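You operate a simulated robot arm through the tools that you are given. There is no shell and no other tool.

You are at the controls of a simulated robot arm. One attempt, no reset.

TASK
Nest the empty dish from the yellow-handled tray in the empty one on the green-handled tray.
Fine: push both trays in and slide the stop bar across.

Only the result counts: the job must be done as asked and must still hold three seconds after the hand-in. Knocking over, shifting, dropping, spilling or breaking anything else fails it.

THE ROBOT
A 6-joint arm with a two-finger parallel gripper, fixed in place. Base frame: the origin is on the floor under the middle of its stand, x ahead of it, y to its left, z up; the work surface is at about z = 73.5. Units: cm, rad, N and s.
With the tool pointing down near the work surface it reaches from about 36 to 86 cm from the base axis. Its first joint turns from -2.007 to 2.007 rad. Payload 3.43 kg.
The tool frame sits at the grasp point between the pads (the TCP): z along the fingers, y along the line on which they close. The tips reach 3.4 cm beyond it. Largest opening 12.8 cm; finger width 2.4, thickness 1.2; the body of the gripper, 4.8 by 13 cm, starts 9.6 cm behind the TCP.
Orientation is that of the tool frame in the base frame, as [roll, pitch, yaw] about the fixed x, y, z axes, in that order (R = Rz(yaw) Ry(pitch) Rx(roll)). With the fingers straight down and closing along the base's y, the tool's x points along the base's -x, its y along +y and its z along -z.

THE INTERFACE
- The arm moves only by the tool jog_arm. Its argument "plan" is one flat list of numbers, 7 for each row, row after row: the opening, from 0 (shut) to 1 (fully open), then the shift along the tool's x, y, z in cm, then the turn, a rotation vector about the tool's x, y, z in rad. In form: [claw, dx, dy, dz, wx, wy, wz, claw, dx, dy, dz, wx, wy, wz, ...]. A call has 1 to 20 rows; each row shifts and turns the commanded pose from where the row before left it, along the tool's axes as they then stand. Each row takes 0.2 s and may step no farther than 5 cm and 0.15 rad from the row before; otherwise, or with a gripper value out of range, the whole call is refused. Where a pose cannot be reached the arm comes as near as it can. A force on the tool above 80 N (or 10 N above the force at the start of the call, whichever is more), or a blocked arm, ends the call early, and 0.2 s more pass. The fingers move at their own pace (about 10.8 cm/s each) and stop on an object; they squeeze with about 28 N. The grip force told is the motor's: it shows also when the fingers shut on nothing. Time passes only in rows, and 0.2 s behind the last, so rows that do not move let the fingers close. The reply holds the time, the measured pose of the TCP, the force on the tool along the base axes, the opening and the grip force, in the units named above and with some noise, with the torque about the TCP (base axes, N m) and any sound that the robot's microphone picked up.
- Cameras (640 x 400 px; columns grow to the right, rows downward): "scene" is fixed at [4.44, -64.7, 153.77]; the picture's right is [0.82, -0.57, 0.00], its down [-0.22, -0.32, -0.92] and it looks along [0.53, 0.76, -0.39] (base axes); focal length 279 px, centre (320, 200). "wrist" rides on the gripper at [7.6, -1.1, -16] in the tool frame; the picture's right is [0.15, 0.99, 0.00], its down [-0.88, 0.13, -0.46] and it looks along [-0.45, 0.07, 0.89] (tool axes); focal length 234 px, centre (320, 200). There is no depth. A picture from a camera that has moved, and an enlarged one, comes with that camera's place and axes in the base frame and with its lens. The place of the scene camera against the robot may be out by one fixed shift of up to 1.2 cm in any direction.
- capture(camera): a new picture of that camera. It takes no simulated time.
- slide_trunk(by): moves the trunk up (or, below 0, down) by that many cm; the arm rides with it, the base frame stays. It gives what a move gives, with no picture.
- enlarge(camera, box): a new picture of the part [left, top, right, bottom] of that camera's present view, enlarged. It takes no simulated time.
- close_job(): hands the job in; it is judged then, once.

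Nothing tells you positions but the pictures and the camera data. Unless the task says otherwise, let go and move clear before handing in.

The tools are called after ">>>" as a command line: name --argument value ..., lists and objects as JSON in quotes. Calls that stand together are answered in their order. jog_arm: Moves the arm, as the interface text tells. Its arguments: {"type":"object","properties":{"plan":{"type":"array","items":{"type":"number"}}},"required":["plan"]} The other tools are called the same way: slide_trunk (by) moves the trunk up or down; capture (camera) takes a picture; enlarge (camera, box) takes an enlarged picture of a part of a camera's view; close_job () hands the job in.

At the start:

```text
time_s: 0.0
ee_pos: [46.79, 10.84, 144.36]
tool_rot: [3.141, 0.001, -3.138]
force: [0.2, -0.1, -0.3]
moment: [0.01, 0.0, -0.01]
opening: 12.79
finger_force: 0.1
trunk travel left (down, up): [-65.0, 14.0]
```

scene: 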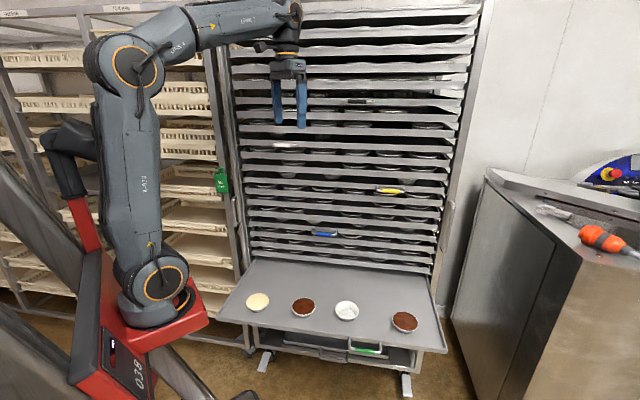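
wrist: 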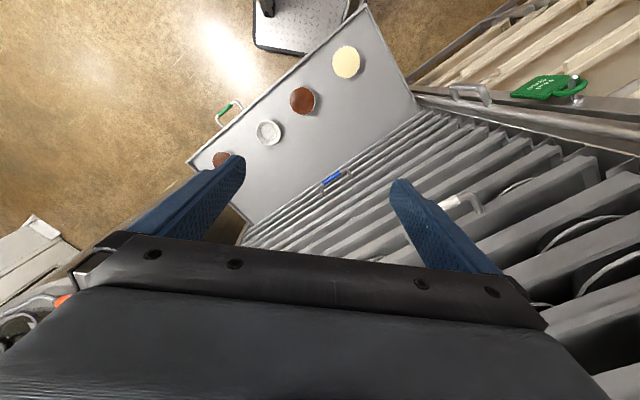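

I see a tall rack full of trays with one tray already pulled out carrying four dishes, and handles in yellow, blue, white and green. I'll take enlarged views to work out what is where before moving.

>>> capture --camera "scene"

>>> enlarge --camera "scene" --box '[210, 240, 460, 400]'

>>> enlarge --camera "scene" --box '[210, 120, 460, 280]'

>>> enlarge --camera "scene" --box '[220, 0, 500, 180]'

>>> enlarge --camera "wrist" --box '[180, 0, 640, 290]'

```text
taken
```

scene: 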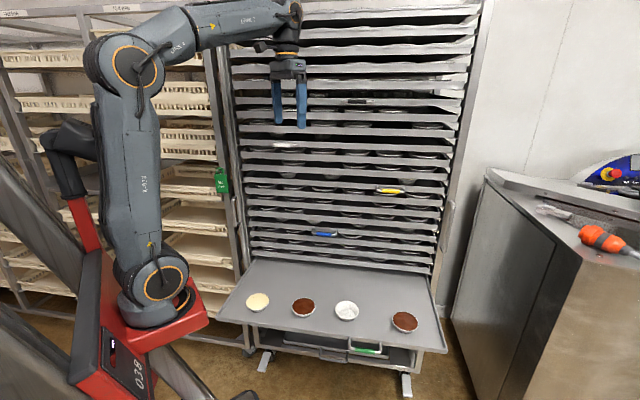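

```text
2.50 times, centred on (335, 320) of scene
camera zoom: at [4.44, -64.7, 153.77], right [0.82, -0.57, 0.0], down [-0.22, -0.32, -0.92], along [0.53, 0.76, -0.39], focal length 698 px, centre (282, -100)
```

zoom: 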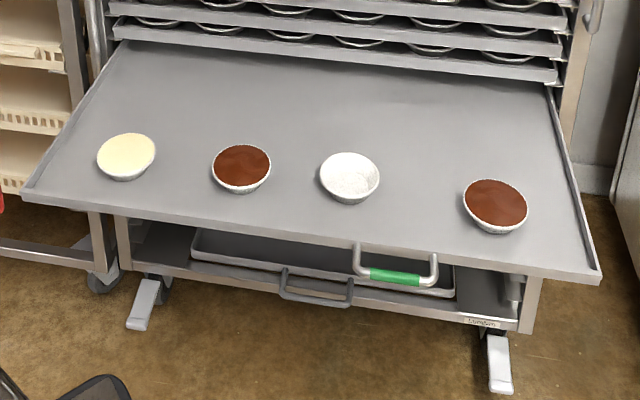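

```text
2.50 times, centred on (335, 200) of scene
camera zoom: at [4.44, -64.7, 153.77], right [0.82, -0.57, 0.0], down [-0.22, -0.32, -0.92], along [0.53, 0.76, -0.39], focal length 698 px, centre (282, 200)
```

zoom: 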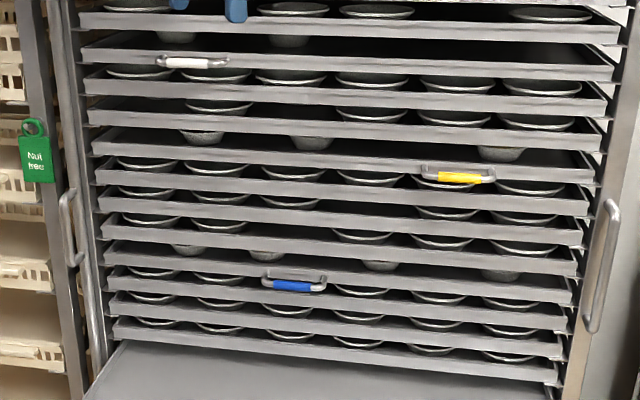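

```text
2.22 times, centred on (360, 90) of scene
camera zoom: at [4.44, -64.7, 153.77], right [0.82, -0.57, 0.0], down [-0.22, -0.32, -0.92], along [0.53, 0.76, -0.39], focal length 620 px, centre (231, 444)
```

zoom: 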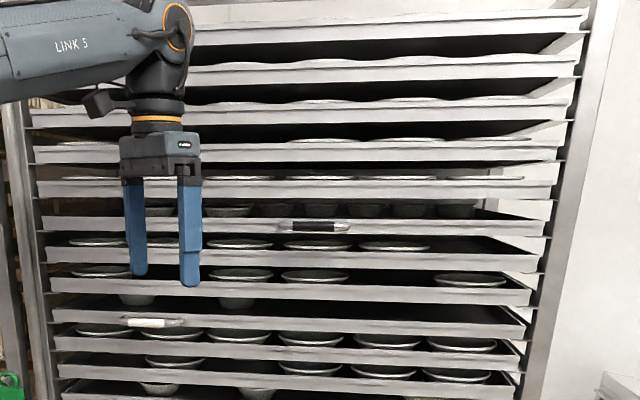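

```text
1.38 times, centred on (410, 145) of wrist
camera zoom: at [39.3, 9.65, 160.28], right [-0.15, 0.99, 0.0], down [0.88, 0.13, 0.46], along [0.45, 0.07, -0.89], focal length 323 px, centre (196, 276)
```

zoom: 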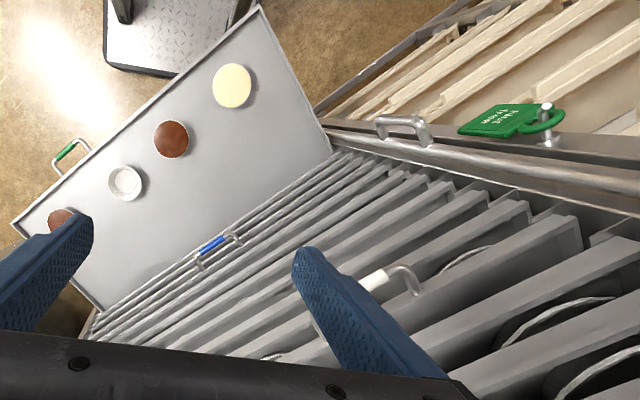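

The green-handled tray is the one pulled out at about z=73.5. The yellow handle is about 40 cm higher, on a tray that is still in. Next I'll look for the stop bar and check details.

>>> enlarge --camera "scene" --box '[330, 165, 450, 240]'

>>> enlarge --camera "scene" --box '[230, 140, 350, 215]'

>>> enlarge --camera "scene" --box '[390, 170, 490, 290]'

>>> enlarge --camera "scene" --box '[200, 150, 300, 290]'

>>> enlarge --camera "scene" --box '[240, 320, 440, 400]'

>>> enlarge --camera "scene" --box '[300, 270, 440, 350]'

```text
5.33 times, centred on (390, 202) of scene
camera zoom: at [4.44, -64.7, 153.77], right [0.82, -0.57, 0.0], down [-0.22, -0.32, -0.92], along [0.53, 0.76, -0.39], focal length 1489 px, centre (-53, 187)
```

zoom: 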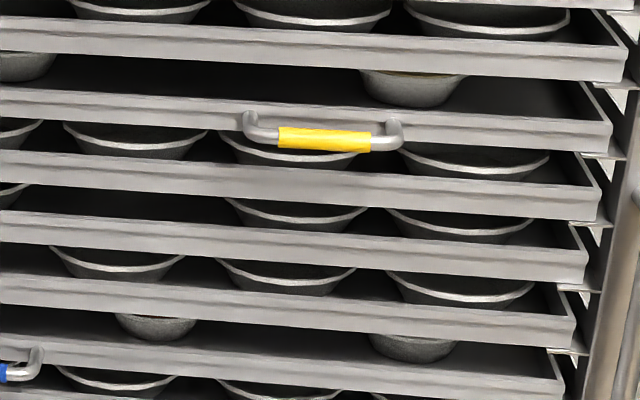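

```text
5.33 times, centred on (290, 178) of scene
camera zoom: at [4.44, -64.7, 153.77], right [0.82, -0.57, 0.0], down [-0.22, -0.32, -0.92], along [0.53, 0.76, -0.39], focal length 1489 px, centre (480, 320)
```

zoom: 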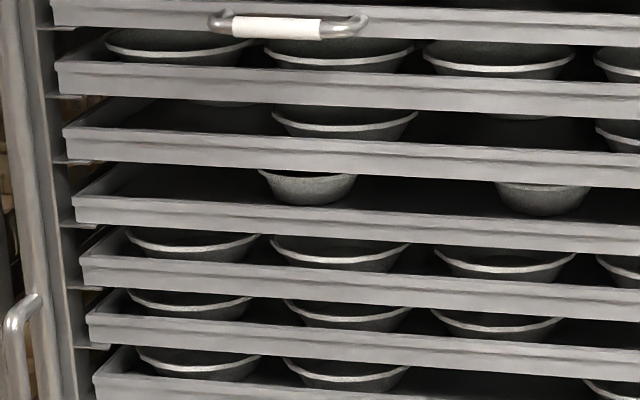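

```text
3.33 times, centred on (440, 230) of scene
camera zoom: at [4.44, -64.7, 153.77], right [0.82, -0.57, 0.0], down [-0.22, -0.32, -0.92], along [0.53, 0.76, -0.39], focal length 931 px, centre (-80, 100)
```

zoom: 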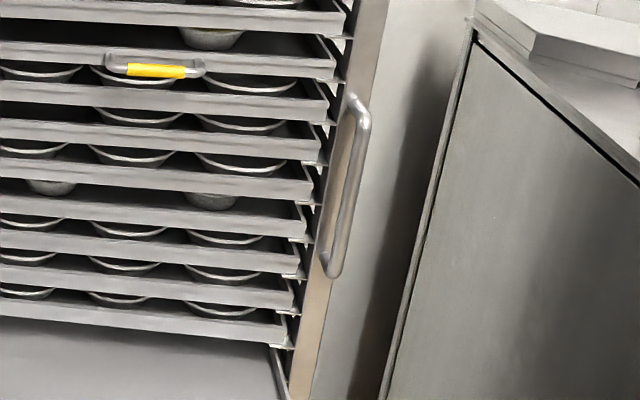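

```text
2.86 times, centred on (250, 220) of scene
camera zoom: at [4.44, -64.7, 153.77], right [0.82, -0.57, 0.0], down [-0.22, -0.32, -0.92], along [0.53, 0.76, -0.39], focal length 798 px, centre (520, 143)
```

zoom: 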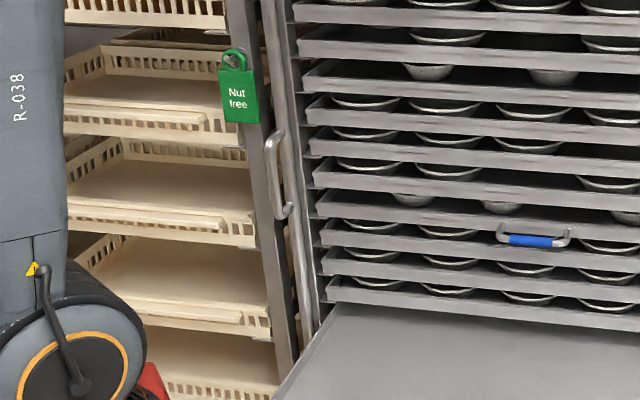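

```text
3.20 times, centred on (340, 360) of scene
camera zoom: at [4.44, -64.7, 153.77], right [0.82, -0.57, 0.0], down [-0.22, -0.32, -0.92], along [0.53, 0.76, -0.39], focal length 893 px, centre (256, -312)
```

zoom: 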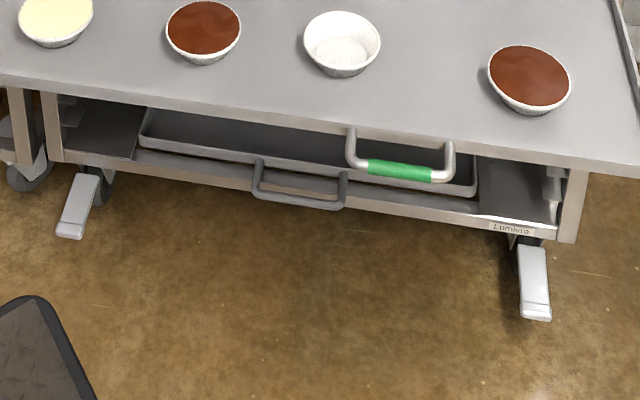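

```text
4.57 times, centred on (370, 310) of scene
camera zoom: at [4.44, -64.7, 153.77], right [0.82, -0.57, 0.0], down [-0.22, -0.32, -0.92], along [0.53, 0.76, -0.39], focal length 1276 px, centre (91, -303)
```

zoom: 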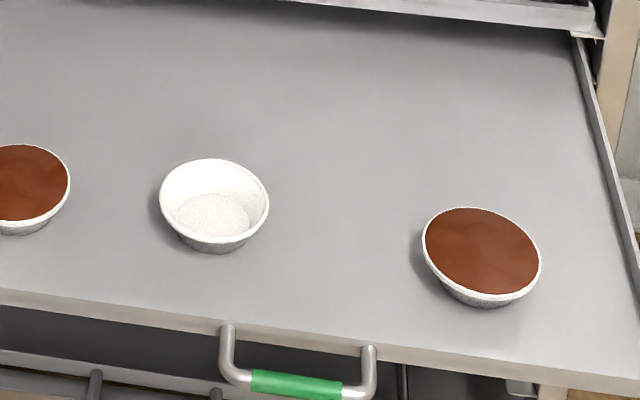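

I still have to identify the stop bar. I'll enlarge the wrist view around the left post and scan the rack's outer posts.

>>> enlarge --camera "wrist" --box '[400, 40, 640, 190]'

>>> enlarge --camera "wrist" --box '[180, 80, 420, 230]'

>>> enlarge --camera "scene" --box '[190, 0, 310, 150]'

>>> enlarge --camera "scene" --box '[200, 140, 270, 250]'

>>> enlarge --camera "scene" --box '[420, 180, 470, 300]'

>>> enlarge --camera "scene" --box '[400, 0, 520, 130]'

```text
2.67 times, centred on (520, 115) of wrist
camera zoom: at [39.3, 9.65, 160.28], right [-0.15, 0.99, 0.0], down [0.88, 0.13, 0.46], along [0.45, 0.07, -0.89], focal length 624 px, centre (-213, 427)
```

zoom: 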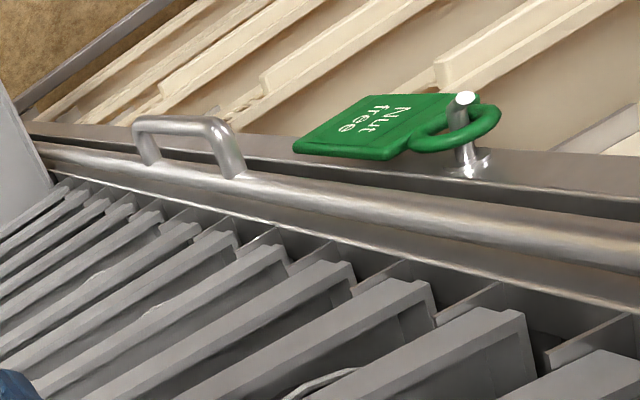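

```text
2.67 times, centred on (300, 155) of wrist
camera zoom: at [39.3, 9.65, 160.28], right [-0.15, 0.99, 0.0], down [0.88, 0.13, 0.46], along [0.45, 0.07, -0.89], focal length 624 px, centre (373, 320)
```

zoom: 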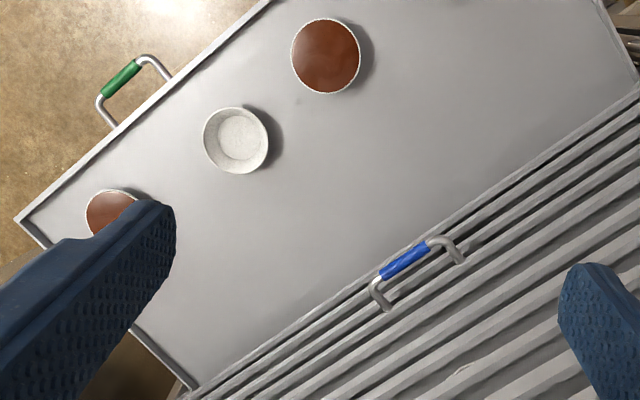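

```text
2.67 times, centred on (250, 75) of scene
camera zoom: at [4.44, -64.7, 153.77], right [0.82, -0.57, 0.0], down [-0.22, -0.32, -0.92], along [0.53, 0.76, -0.39], focal length 744 px, centre (507, 533)
```

zoom: 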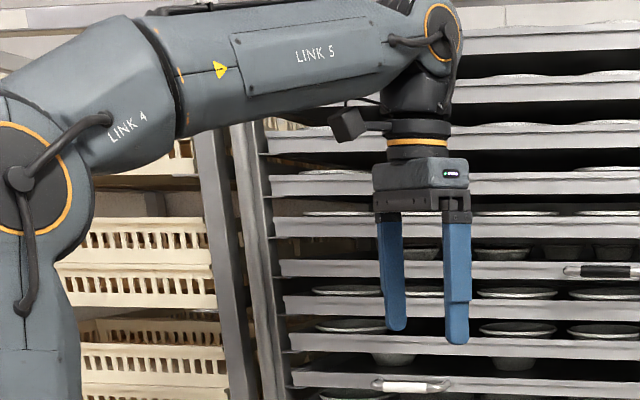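

```text
3.64 times, centred on (235, 195) of scene
camera zoom: at [4.44, -64.7, 153.77], right [0.82, -0.57, 0.0], down [-0.22, -0.32, -0.92], along [0.53, 0.76, -0.39], focal length 1015 px, centre (629, 218)
```

zoom: 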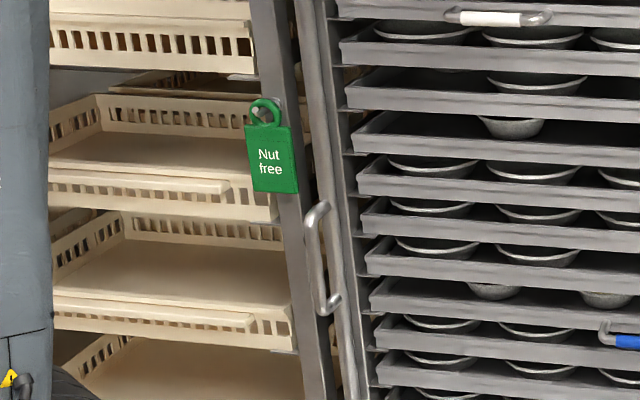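

```text
3.33 times, centred on (445, 240) of scene
camera zoom: at [4.44, -64.7, 153.77], right [0.82, -0.57, 0.0], down [-0.22, -0.32, -0.92], along [0.53, 0.76, -0.39], focal length 931 px, centre (-97, 67)
```

zoom: 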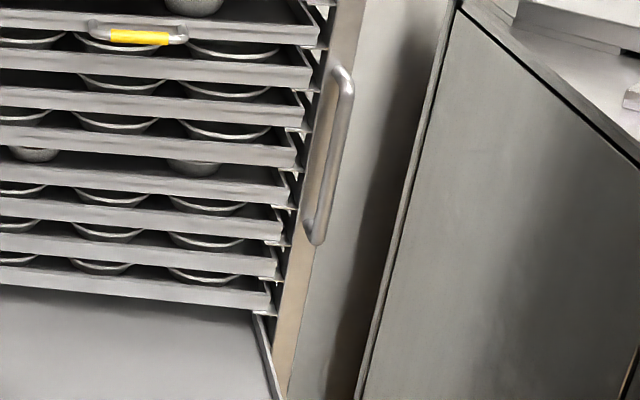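

```text
3.08 times, centred on (460, 65) of scene
camera zoom: at [4.44, -64.7, 153.77], right [0.82, -0.57, 0.0], down [-0.22, -0.32, -0.92], along [0.53, 0.76, -0.39], focal length 859 px, centre (-111, 615)
```

zoom: 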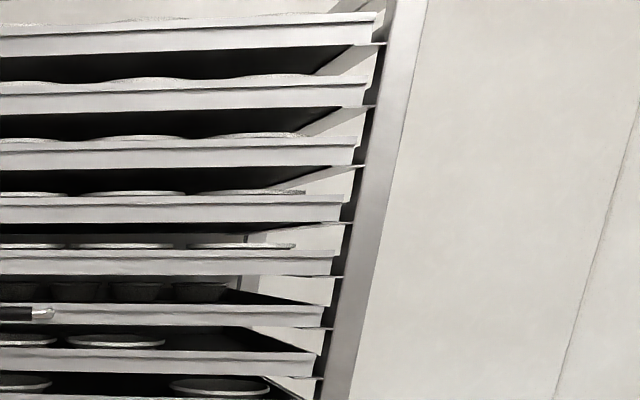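

The vertical tube in front of the rack's left post, with a U-handle on it, looks like the stop bar. The rack face runs at about 45° to the base axes. I'll turn the tool in place, well clear of everything, to see the yellow handle and the bar better.

>>> jog_arm --plan '[1, 0, 0, 0, 0, 0, 0.1309, 1, 0, 0, 0, 0, 0, 0.1309, 1, 0, 0, 0, 0, 0, 0.1309, 1, 0, 0, 0, 0, 0, 0.1309, 1, 0, 0, 0, 0, 0, 0.1309, 1, 0, 0, 0, 0, 0, 0.1309]'

```text
time_s: 1.4
ee_pos: [46.83, 10.69, 144.35]
tool_rot: [3.141, -0.001, 2.359]
force: [0.1, -0.4, -1.1]
moment: [-0.02, -0.02, 0.0]
opening: 12.82
finger_force: 0.0
trunk travel left (down, up): [-65.0, 14.0]
```

Now I'll slide right along the rack and tilt the tool toward it so the wrist camera faces the trays.

>>> jog_arm --plan '[1, -4, 0, 0, 0, 0, 0, 1, -4, 0, 0, 0, 0, 0, 1, -4, 0, 0, 0, 0, 0, 1, -4, 0, 0, 0, 0, 0, 1, -4, 0, 0, 0, 0, 0, 1, 0, 0, 0, -0.1309, 0, 0, 1, 0, 0, 0, -0.1309, 0, 0, 1, 0, 0, 0, -0.1309, 0, 0, 1, 0, 0, 0, -0.1309, 0, 0, 1, 0, 0, 0, -0.1309, 0, 0, 1, 0, 0, 0, -0.1309, 0, 0]'

>>> capture --camera "wrist"

>>> capture --camera "scene"

```text
time_s: 3.8
ee_pos: [60.97, -3.32, 144.44]
tool_rot: [2.354, 0.003, 2.357]
force: [0.4, -0.2, 0.1]
moment: [0.0, 0.03, 0.02]
opening: 12.81
finger_force: 0.1
trunk travel left (down, up): [-65.0, 14.0]
```

```text
taken
camera wrist: at [47.14, -6.54, 154.81], right [0.39, 0.6, 0.7], down [0.46, -0.78, 0.41], along [0.8, 0.16, -0.58], focal length 234 px, centre (320, 200)
```

wrist: 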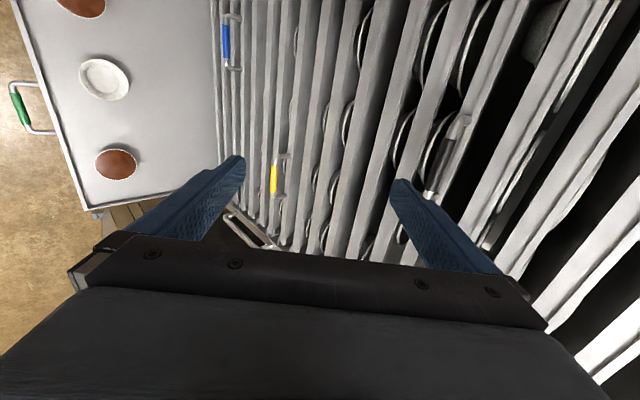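

```text
taken
```

scene: 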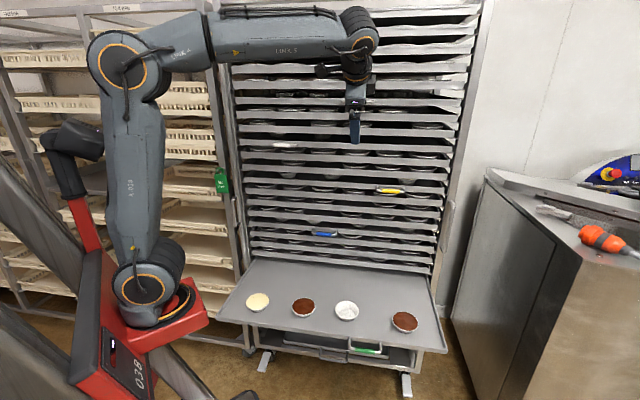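

The yellow handle is now in the wrist view. I'll enlarge it so I can triangulate it against the scene camera.

>>> enlarge --camera "wrist" --box '[200, 130, 360, 250]'

>>> enlarge --camera "wrist" --box '[0, 0, 240, 150]'

>>> enlarge --camera "scene" --box '[360, 170, 420, 210]'

```text
3.33 times, centred on (280, 190) of wrist
camera zoom: at [47.14, -6.54, 154.81], right [0.39, 0.6, 0.7], down [0.46, -0.78, 0.41], along [0.8, 0.16, -0.58], focal length 781 px, centre (453, 233)
```

zoom: 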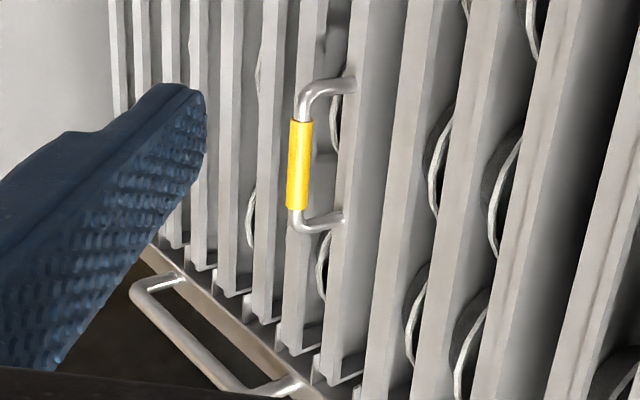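

```text
2.67 times, centred on (120, 75) of wrist
camera zoom: at [47.14, -6.54, 154.81], right [0.39, 0.6, 0.7], down [0.46, -0.78, 0.41], along [0.8, 0.16, -0.58], focal length 624 px, centre (853, 533)
```

zoom: 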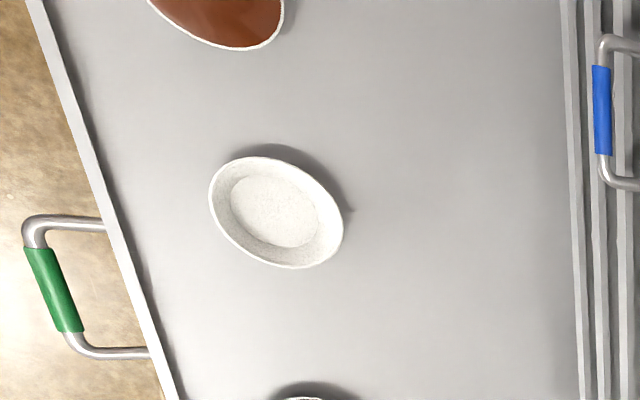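

```text
10.00 times, centred on (390, 190) of scene
camera zoom: at [4.44, -64.7, 153.77], right [0.82, -0.57, 0.0], down [-0.22, -0.32, -0.92], along [0.53, 0.76, -0.39], focal length 2792 px, centre (-380, 300)
```

zoom: 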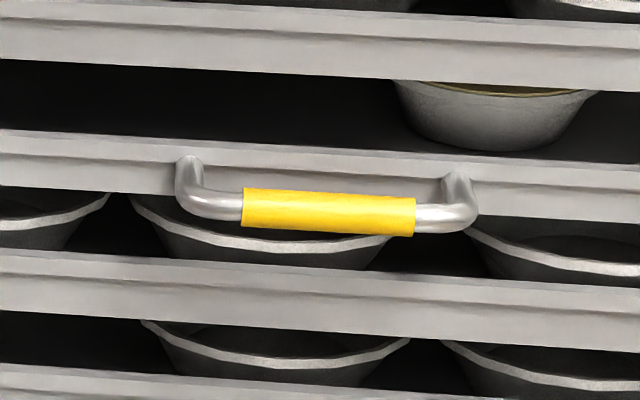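

The bar of the yellow handle triangulates to about [80, -1, 118], standing about 4.8 cm off the tray lip. I'll move to a stand-off pose about 8 cm short of it, along the 45° approach, and look again.

>>> jog_arm --plan '[0.33, -1.51, -0.99, 2.46, 0, 0, 0, 0.33, -1.51, -0.99, 2.46, 0, 0, 0, 0.33, -1.51, -0.99, 2.46, 0, 0, 0, 0.33, -1.51, -0.99, 2.46, 0, 0, 0, 0.33, -1.51, -0.99, 2.46, 0, 0, 0, 0.33, -1.51, -0.99, 2.46, 0, 0, 0, 0.33, -1.51, -0.99, 2.46, 0, 0, 0, 0.33, -1.51, -0.99, 2.46, 0, 0, 0]'

>>> capture --camera "wrist"

>>> enlarge --camera "scene" --box '[310, 120, 470, 240]'

```text
time_s: 5.6
ee_pos: [75.65, -5.95, 124.82]
tool_rot: [2.357, 0.001, 2.361]
force: [-0.2, 0.2, -0.1]
moment: [-0.02, -0.02, 0.02]
opening: 4.24
finger_force: 0.1
trunk travel left (down, up): [-65.0, 14.0]
```

```text
taken
camera wrist: at [61.7, -9.2, 135.26], right [0.39, 0.6, 0.7], down [0.46, -0.78, 0.42], along [0.8, 0.16, -0.58], focal length 234 px, centre (320, 200)
```

wrist: 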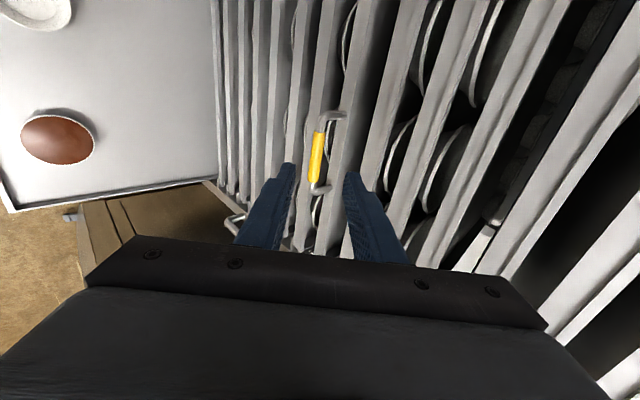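

```text
3.33 times, centred on (390, 180) of scene
camera zoom: at [4.44, -64.7, 153.77], right [0.82, -0.57, 0.0], down [-0.22, -0.32, -0.92], along [0.53, 0.76, -0.39], focal length 931 px, centre (87, 267)
```

zoom: 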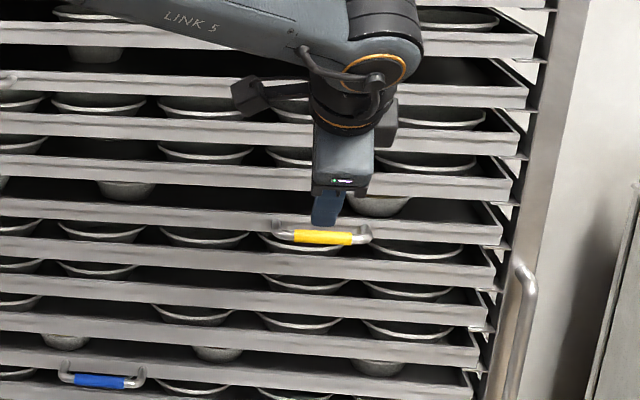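

>>> enlarge --camera "wrist" --box '[240, 90, 400, 210]'

```text
3.33 times, centred on (320, 150) of wrist
camera zoom: at [61.7, -9.2, 135.26], right [0.39, 0.6, 0.7], down [0.46, -0.78, 0.42], along [0.8, 0.16, -0.58], focal length 781 px, centre (320, 367)
```

zoom: 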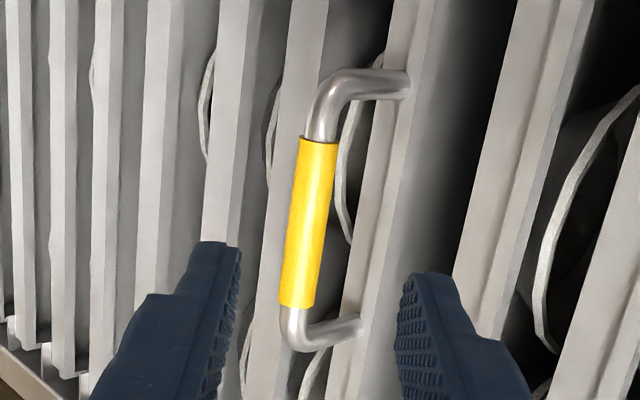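

The bar is now fixed at about [81.5, -0.9, 116.8], almost on the tool axis. I'll go in along the tool axis so the fingers straddle it, then check.

>>> jog_arm --plan '[0.33, -0.09, -0.03, 1.6, 0, 0, 0, 0.33, -0.09, -0.03, 1.6, 0, 0, 0, 0.33, -0.09, -0.03, 1.6, 0, 0, 0, 0.33, -0.09, -0.03, 1.6, 0, 0, 0, 0.33, -0.09, -0.03, 1.6, 0, 0, 0, 0.33, -0.09, -0.03, 1.6, 0, 0, 0]'

>>> enlarge --camera "wrist" --box '[240, 100, 400, 220]'

>>> enlarge --camera "scene" --box '[350, 160, 430, 220]'

```text
time_s: 7.0
ee_pos: [80.5, -1.44, 117.85]
tool_rot: [2.356, 0.0, 2.36]
force: [0.0, 0.1, 0.5]
moment: [-0.05, -0.03, 0.01]
opening: 4.21
finger_force: 0.1
trunk travel left (down, up): [-65.0, 14.0]
```

```text
3.33 times, centred on (320, 160) of wrist
camera zoom: at [66.71, -4.73, 128.3], right [0.39, 0.6, 0.7], down [0.46, -0.78, 0.41], along [0.8, 0.16, -0.58], focal length 781 px, centre (320, 333)
```

zoom: 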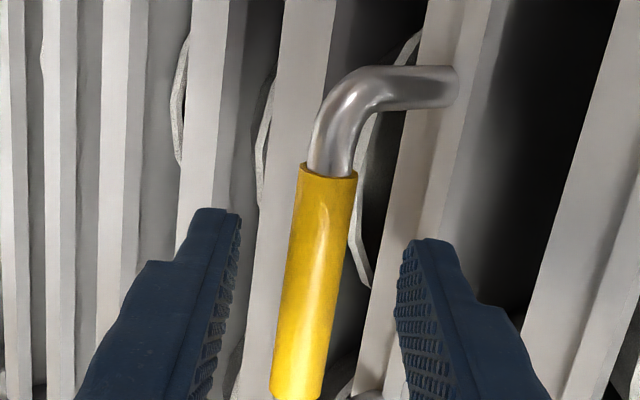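

```text
6.67 times, centred on (390, 190) of scene
camera zoom: at [4.44, -64.7, 153.77], right [0.82, -0.57, 0.0], down [-0.22, -0.32, -0.92], along [0.53, 0.76, -0.39], focal length 1861 px, centre (-147, 267)
```

zoom: 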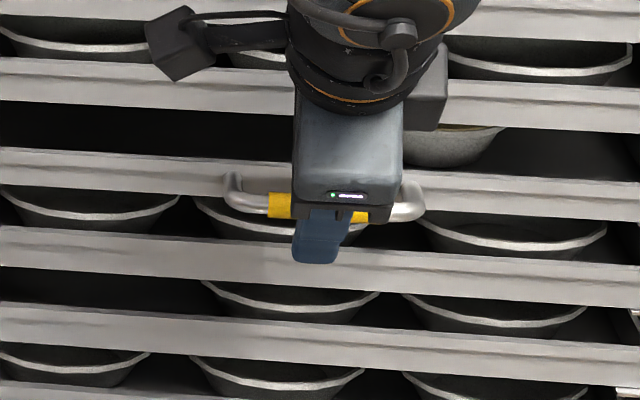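

The fingers straddle the yellow sleeve, so I'll close on it.

>>> jog_arm --plan '[0.0, 0, 0, 0, 0, 0, 0, 0.0, 0, 0, 0, 0, 0, 0, 0.0, 0, 0, 0, 0, 0, 0]'

>>> enlarge --camera "wrist" --box '[240, 100, 400, 220]'

```text
time_s: 7.8
ee_pos: [80.4, -1.6, 117.61]
tool_rot: [2.357, -0.002, 2.36]
force: [-8.5, -4.2, -10.7]
moment: [-0.33, 0.16, -0.2]
opening: 1.08
finger_force: 44.7
trunk travel left (down, up): [-65.0, 14.0]
```

```text
3.33 times, centred on (320, 160) of wrist
camera zoom: at [66.69, -4.81, 128.2], right [0.39, 0.6, 0.7], down [0.46, -0.78, 0.41], along [0.8, 0.16, -0.58], focal length 781 px, centre (320, 333)
```

zoom: 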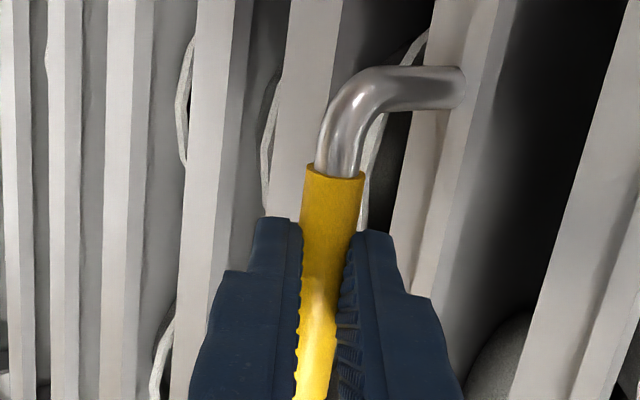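

The handle is gripped. I'll pull gently straight out for 3 cm and check the forces.

>>> jog_arm --plan '[0, 0, -0.35, -0.35, 0, 0, 0, 0, 0, -0.53, -0.53, 0, 0, 0, 0, 0, -0.71, -0.71, 0, 0, 0, 0, 0, -0.53, -0.53, 0, 0, 0]'

>>> enlarge --camera "scene" --box '[220, 120, 480, 280]'

```text
time_s: 8.8
ee_pos: [78.28, -3.61, 117.73]
tool_rot: [2.356, -0.004, 2.36]
force: [-6.7, 9.3, -21.2]
moment: [-0.39, 0.15, -0.31]
opening: 1.07
finger_force: 44.0
trunk travel left (down, up): [-65.0, 14.0]
```

```text
2.46 times, centred on (350, 200) of scene
camera zoom: at [4.44, -64.7, 153.77], right [0.82, -0.57, 0.0], down [-0.22, -0.32, -0.92], along [0.53, 0.76, -0.39], focal length 687 px, centre (246, 200)
```

zoom: 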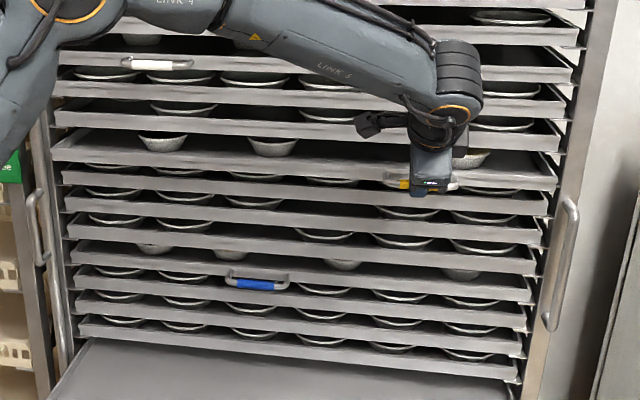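

The tray is sliding. There is some downward and sideways load, so I'll ease the commanded pose a little lower and keep pulling out.

>>> jog_arm --plan '[0, 0.1, -0.14, 0.14, 0, 0, 0, 0, 0.1, -0.14, 0.14, 0, 0, 0, 0, 0, -0.53, -0.53, 0, 0, 0, 0, 0, -0.57, -0.57, 0, 0, 0, 0, 0, -0.64, -0.64, 0, 0, 0, 0, 0, -0.64, -0.64, 0, 0, 0, 0, 0, -0.64, -0.64, 0, 0, 0, 0, 0, -0.64, -0.64, 0, 0, 0, 0, 0, -0.64, -0.64, 0, 0, 0, 0, 0, -0.53, -0.53, 0, 0, 0]'

>>> enlarge --camera "scene" --box '[220, 120, 480, 280]'

```text
time_s: 11.0
ee_pos: [73.32, -8.55, 117.82]
tool_rot: [2.355, 0.001, 2.357]
force: [12.8, -10.3, 20.2]
moment: [-0.14, -0.69, -0.72]
opening: 1.05
finger_force: 44.6
trunk travel left (down, up): [-65.0, 14.0]
```

```text
2.46 times, centred on (350, 200) of scene
camera zoom: at [4.44, -64.7, 153.77], right [0.82, -0.57, 0.0], down [-0.22, -0.32, -0.92], along [0.53, 0.76, -0.39], focal length 687 px, centre (246, 200)
```

zoom: 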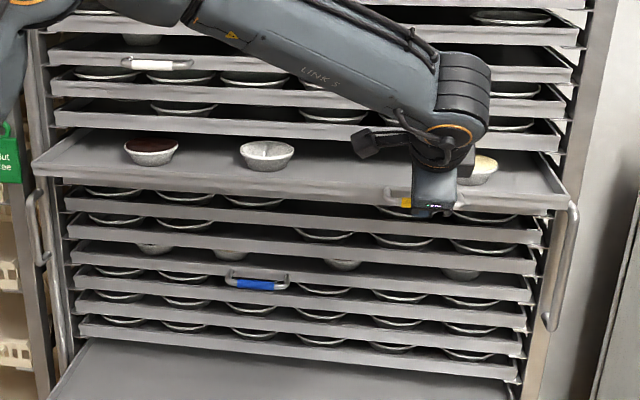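

The yellow tray is about 10 cm out and carries chocolate, an empty dish (middle-left) and custard. I'll trim the pose back to relieve the load and pull about 9 cm more, so the empty dish clears the trays above.

>>> jog_arm --plan '[0, -0.1, 0.14, -0.14, 0, 0, 0, 0, 0, -0.35, -0.35, 0, 0, 0, 0, 0, -0.57, -0.57, 0, 0, 0, 0, 0, -0.64, -0.64, 0, 0, 0, 0, 0, -0.64, -0.64, 0, 0, 0, 0, 0, -0.64, -0.64, 0, 0, 0, 0, 0, -0.64, -0.64, 0, 0, 0, 0, 0, -0.64, -0.64, 0, 0, 0, 0, 0, -0.64, -0.64, 0, 0, 0, 0, 0, -0.64, -0.64, 0, 0, 0, 0, 0, -0.57, -0.57, 0, 0, 0, 0, 0, -0.35, -0.35, 0, 0, 0, 0, 0, -0.21, -0.21, 0, 0, 0, 0, 0, 0, 0, 0, 0, 0]'

>>> enlarge --camera "scene" --box '[220, 120, 480, 280]'

>>> capture --camera "wrist"

```text
time_s: 14.0
ee_pos: [66.96, -15.07, 117.69]
tool_rot: [2.356, -0.003, 2.359]
force: [4.0, -1.6, 10.7]
moment: [0.35, -0.02, 0.01]
opening: 1.04
finger_force: 44.1
trunk travel left (down, up): [-65.0, 14.0]
```

```text
2.46 times, centred on (350, 200) of scene
camera zoom: at [4.44, -64.7, 153.77], right [0.82, -0.57, 0.0], down [-0.22, -0.32, -0.92], along [0.53, 0.76, -0.39], focal length 687 px, centre (246, 200)
```

zoom: 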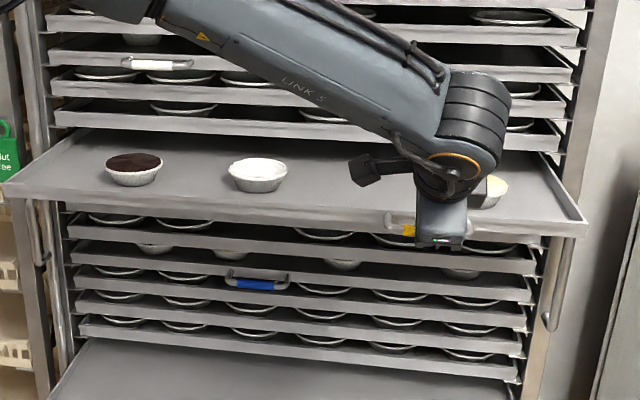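

```text
taken
camera wrist: at [53.16, -18.34, 128.17], right [0.39, 0.6, 0.7], down [0.46, -0.78, 0.41], along [0.8, 0.16, -0.58], focal length 234 px, centre (320, 200)
```

wrist: 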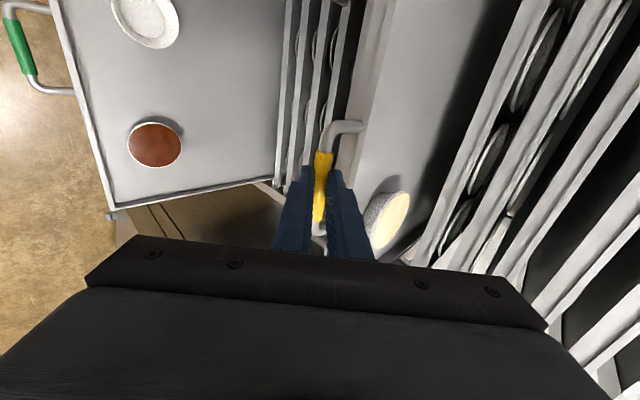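

The yellow tray is out 19 cm. I'll release the handle, back straight off along the tool axis, and raise up to look at the empty dish.

>>> jog_arm --plan '[0.33, 0, 0, 0, 0, 0, 0, 0.33, 0, 0, 0, 0, 0, 0, 0.33, 0, 0, 0, 0, 0, 0, 0.33, 0, 0, -0.8, 0, 0, 0, 0.33, 0, 0, -1.6, 0, 0, 0, 0.33, 0, 0, -2.5, 0, 0, 0, 0.33, 0, 0, -2.5, 0, 0, 0, 0.33, 0, 0, -2.5, 0, 0, 0, 0.33, 0, 0, -2.5, 0, 0, 0, 0.33, 0, 0, -2.5, 0, 0, 0]'

>>> capture --camera "wrist"

>>> capture --camera "scene"

```text
time_s: 16.2
ee_pos: [59.47, -22.55, 128.17]
tool_rot: [2.356, 0.0, 2.36]
force: [0.1, -0.2, -0.5]
moment: [0.01, -0.02, -0.01]
opening: 4.23
finger_force: 0.0
trunk travel left (down, up): [-65.0, 14.0]
```

```text
taken
camera wrist: at [45.71, -25.73, 138.65], right [0.39, 0.6, 0.7], down [0.46, -0.78, 0.41], along [0.8, 0.16, -0.58], focal length 234 px, centre (320, 200)
```

wrist: 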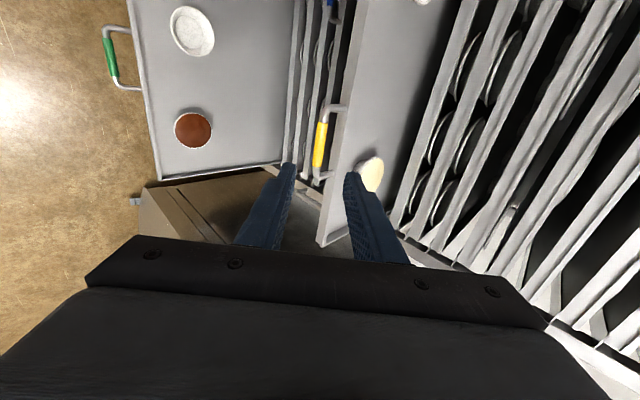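

```text
taken
```

scene: 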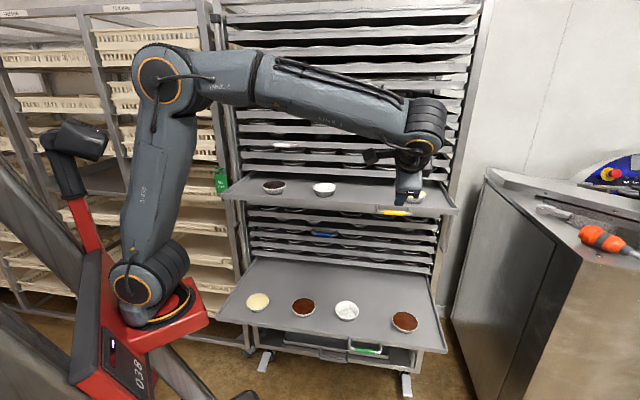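

The handle is released. Next I'll move left and up over the tray, then turn the wrist so the fingers close along the rack face, with the camera on the robot side and the tool leaning about 30°.

>>> jog_arm --plan '[0.33, 3, 1.95, -0.175, 0, 0, 0, 0.33, 3, 1.95, -0.175, 0, 0, 0, 0.33, 3, 1.95, -0.175, 0, 0, 0, 0.33, 3, 1.95, -0.175, 0, 0, 0, 0.33, 3, 1.95, -0.175, 0, 0, 0, 0.33, 3, 1.95, -0.175, 0, 0, 0, 0.33, 3, 1.95, -0.175, 0, 0, 0, 0.33, 3, 1.95, -0.175, 0, 0, 0]'

>>> jog_arm --plan '[0.9, 0, 0, 0, 0, 0, -0.1309, 0.9, 0, 0, 0, 0, 0, -0.1309, 0.9, 0, 0, 0, 0, 0, -0.1309, 0.9, 0, 0, 0, 0, 0, -0.1309, 0.9, 0, 0, 0, 0, 0, -0.1309, 0.9, 0, 0, 0, 0, 0, -0.1309, 0.9, 0, 0, 0, 0, 0, -0.1309, 0.9, 0, 0, 0, 0, 0, -0.1309, 0.9, 0, 0, 0, 0, 0, -0.1309, 0.9, 0, 0, 0, 0, 0, -0.1309, 0.9, 0, 0, 0, 0, 0, -0.1309, 0.9, 0, 0, 0, 0, 0, -0.1309, 0.9, 0, 0, 0, 0, 0.1309, 0, 0.9, 0, 0, 0, 0, 0.1309, 0]'

>>> capture --camera "wrist"

>>> capture --camera "scene"

```text
time_s: 18.0
ee_pos: [49.37, 1.38, 140.26]
tool_rot: [2.355, -0.001, 2.359]
force: [0.6, -0.6, 1.2]
moment: [0.04, 0.02, 0.0]
opening: 4.23
finger_force: 0.0
trunk travel left (down, up): [-65.0, 14.0]
```

```text
time_s: 21.0
ee_pos: [49.34, 1.44, 140.24]
tool_rot: [-3.139, 0.522, -2.353]
force: [0.6, -0.6, 1.0]
moment: [0.02, -0.01, 0.0]
opening: 11.5
finger_force: 0.1
trunk travel left (down, up): [-65.0, 14.0]
```

```text
taken
camera wrist: at [40.18, -9.63, 150.35], right [-0.79, 0.61, -0.07], down [0.28, 0.47, 0.83], along [0.54, 0.64, -0.55], focal length 234 px, centre (320, 200)
```

wrist: 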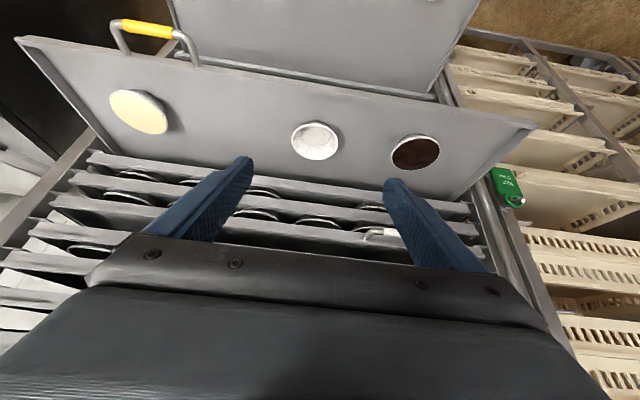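

```text
taken
```

scene: 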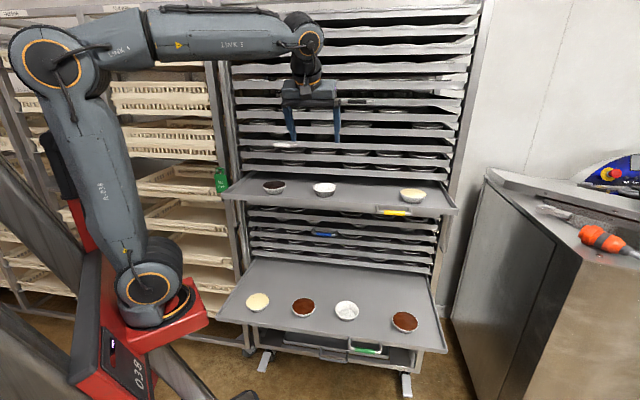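

All three dishes on the yellow tray are visible: custard, empty, chocolate. I'll enlarge the empty one to locate it.

>>> enlarge --camera "wrist" --box '[250, 90, 410, 190]'

>>> enlarge --camera "scene" --box '[280, 160, 380, 220]'

```text
4.00 times, centred on (330, 140) of wrist
camera zoom: at [40.18, -9.63, 150.35], right [-0.79, 0.61, -0.07], down [0.28, 0.47, 0.83], along [0.54, 0.64, -0.55], focal length 937 px, centre (280, 440)
```

zoom: 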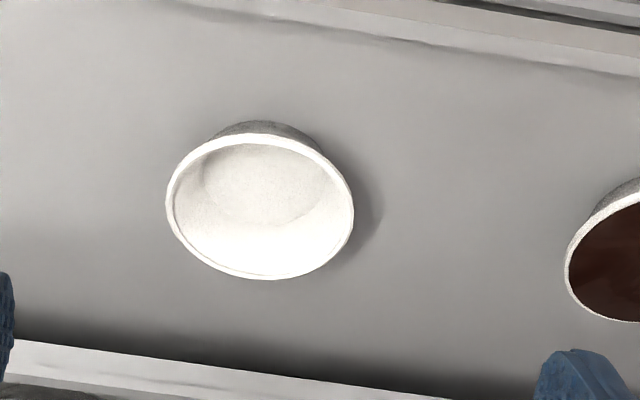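

```text
6.40 times, centred on (330, 190) of scene
camera zoom: at [4.44, -64.7, 153.77], right [0.82, -0.57, 0.0], down [-0.22, -0.32, -0.92], along [0.53, 0.76, -0.39], focal length 1787 px, centre (256, 264)
```

zoom: 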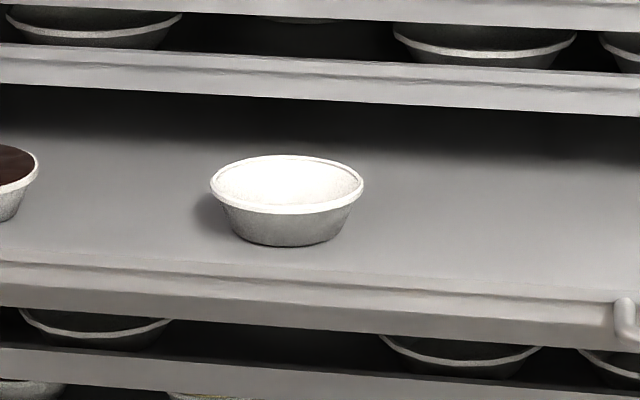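

The empty dish's rim centre comes out near n≈51, s≈34.4, z≈118.7, with an 8.4 cm rim (n is distance into the rack, s is along it). I'll stand the tool up to about 17° of lean and hover above it for a second look.

>>> jog_arm --plan '[0.9, 0, 0, 0, 0, 0.111, 0, 0.9, 0, 0, 0, 0, 0.111, 0, 0.9, -1.82, -0.1, 2.24, 0, 0, 0, 0.9, -1.82, -0.1, 2.24, 0, 0, 0, 0.9, -1.82, -0.1, 2.24, 0, 0, 0, 0.9, -1.82, -0.1, 2.24, 0, 0, 0, 0.9, -1.82, -0.1, 2.24, 0, 0, 0]'

>>> capture --camera "wrist"

>>> enlarge --camera "wrist" --box '[240, 80, 400, 180]'

>>> capture --camera "scene"

```text
time_s: 22.6
ee_pos: [58.43, 9.56, 132.34]
tool_rot: [-3.14, 0.302, -2.353]
force: [0.0, -0.4, -0.3]
moment: [0.0, -0.01, 0.01]
opening: 11.52
finger_force: 0.1
trunk travel left (down, up): [-65.0, 14.0]
```

```text
taken
camera wrist: at [50.86, 0.3, 145.28], right [-0.8, 0.6, -0.04], down [0.4, 0.59, 0.7], along [0.44, 0.54, -0.72], focal length 234 px, centre (320, 200)
```

wrist: 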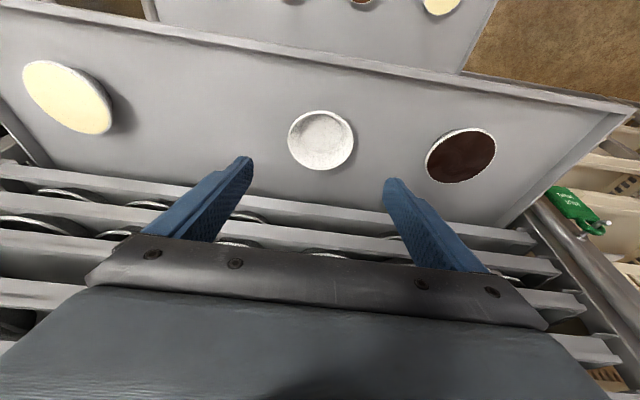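

```text
4.00 times, centred on (320, 130) of wrist
camera zoom: at [50.86, 0.3, 145.28], right [-0.8, 0.6, -0.04], down [0.4, 0.59, 0.7], along [0.44, 0.54, -0.72], focal length 937 px, centre (320, 480)
```

zoom: 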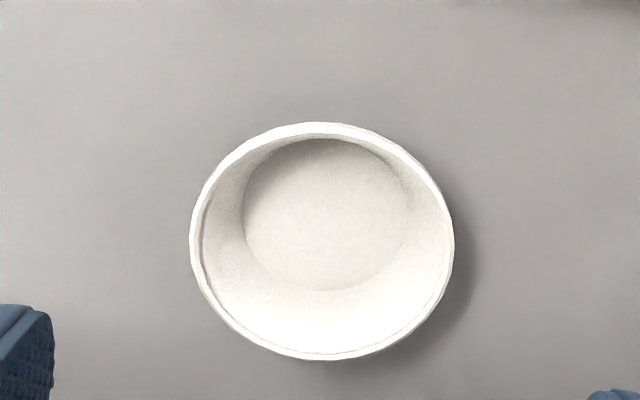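

```text
taken
```

scene: 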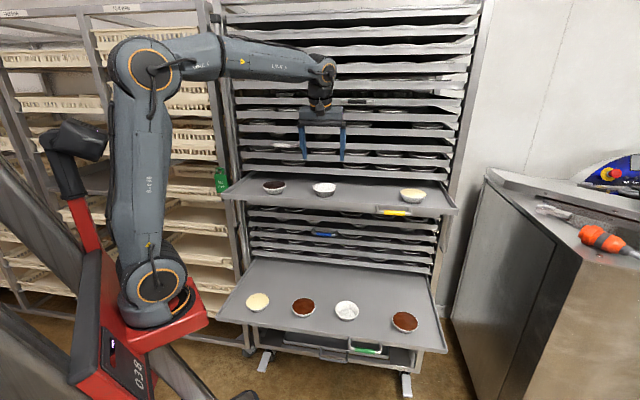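

Two wrist views agree: rim centre n≈51.9, s≈34.5, z≈117.9, diameter about 8.6 cm. I'll lower to just above the rim and check again.

>>> jog_arm --plan '[0.9, -0.14, 0.01, 2.12, 0, 0, 0, 0.9, -0.14, 0.01, 2.12, 0, 0, 0, 0.9, -0.14, 0.01, 2.12, 0, 0, 0, 0.9, -0.14, 0.01, 2.12, 0, 0, 0]'

>>> capture --camera "wrist"

>>> enlarge --camera "scene" --box '[270, 130, 390, 210]'

```text
time_s: 23.6
ee_pos: [60.5, 11.85, 124.24]
tool_rot: [3.141, 0.302, -2.352]
force: [0.2, -0.5, -0.2]
moment: [-0.01, -0.01, 0.03]
opening: 11.5
finger_force: 0.0
trunk travel left (down, up): [-65.0, 14.0]
```

```text
taken
camera wrist: at [52.99, 2.53, 137.23], right [-0.8, 0.6, -0.04], down [0.4, 0.59, 0.7], along [0.44, 0.54, -0.72], focal length 234 px, centre (320, 200)
```

wrist: 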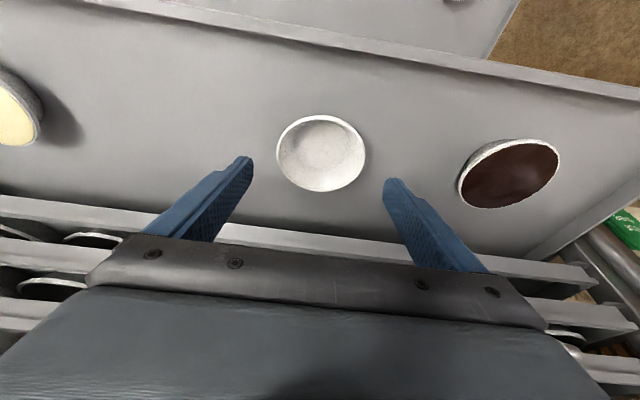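

```text
5.00 times, centred on (330, 170) of scene
camera zoom: at [4.44, -64.7, 153.77], right [0.82, -0.57, 0.0], down [-0.22, -0.32, -0.92], along [0.53, 0.76, -0.39], focal length 1396 px, centre (270, 350)
```

zoom: 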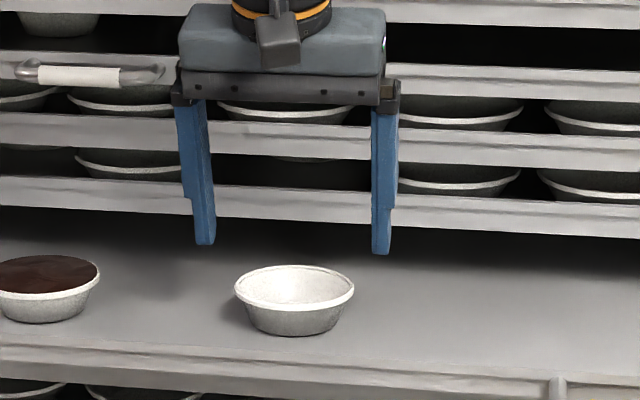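

The dish is centred between the fingers to within a couple of mm. I'll lower to rim level and close gently on the rim.

>>> jog_arm --plan '[0.9, 0.285, -0.04, 0.917, 0, 0, 0, 0.9, 0.285, -0.04, 0.917, 0, 0, 0, 0.9, 0.285, -0.04, 0.917, 0, 0, 0, 0.9, 0.285, -0.04, 0.917, 0, 0, 0]'

>>> enlarge --camera "scene" --box '[290, 150, 370, 210]'

>>> enlarge --camera "wrist" --box '[200, 100, 440, 250]'

```text
time_s: 24.6
ee_pos: [60.72, 11.76, 120.43]
tool_rot: [3.141, 0.302, -2.354]
force: [-1.1, -0.4, 0.0]
moment: [-0.04, -0.02, -0.02]
opening: 11.54
finger_force: 0.0
trunk travel left (down, up): [-65.0, 14.0]
```

```text
6.67 times, centred on (330, 180) of scene
camera zoom: at [4.44, -64.7, 153.77], right [0.82, -0.57, 0.0], down [-0.22, -0.32, -0.92], along [0.53, 0.76, -0.39], focal length 1861 px, centre (253, 333)
```

zoom: 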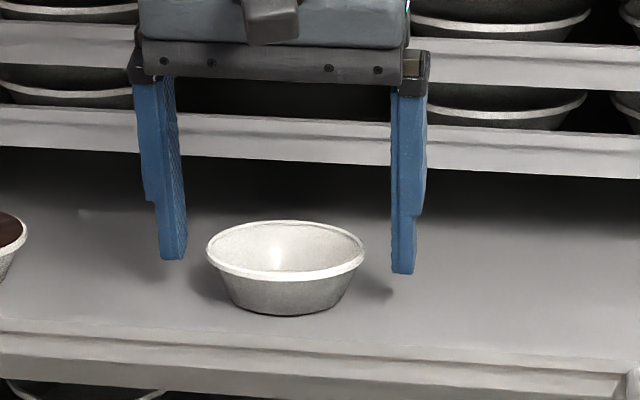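

```text
2.67 times, centred on (320, 175) of wrist
camera zoom: at [53.21, 2.41, 133.34], right [-0.8, 0.6, -0.04], down [0.4, 0.59, 0.7], along [0.44, 0.54, -0.72], focal length 624 px, centre (320, 267)
```

zoom: 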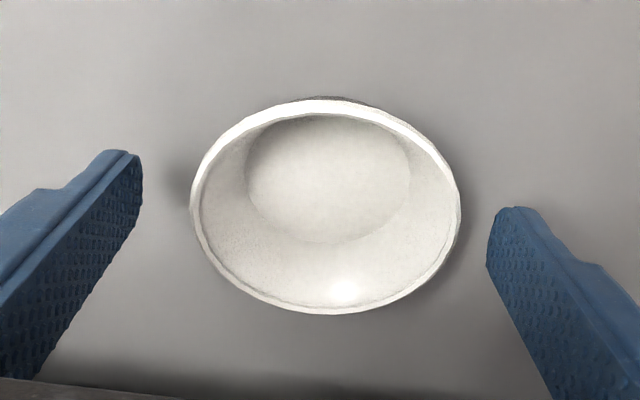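

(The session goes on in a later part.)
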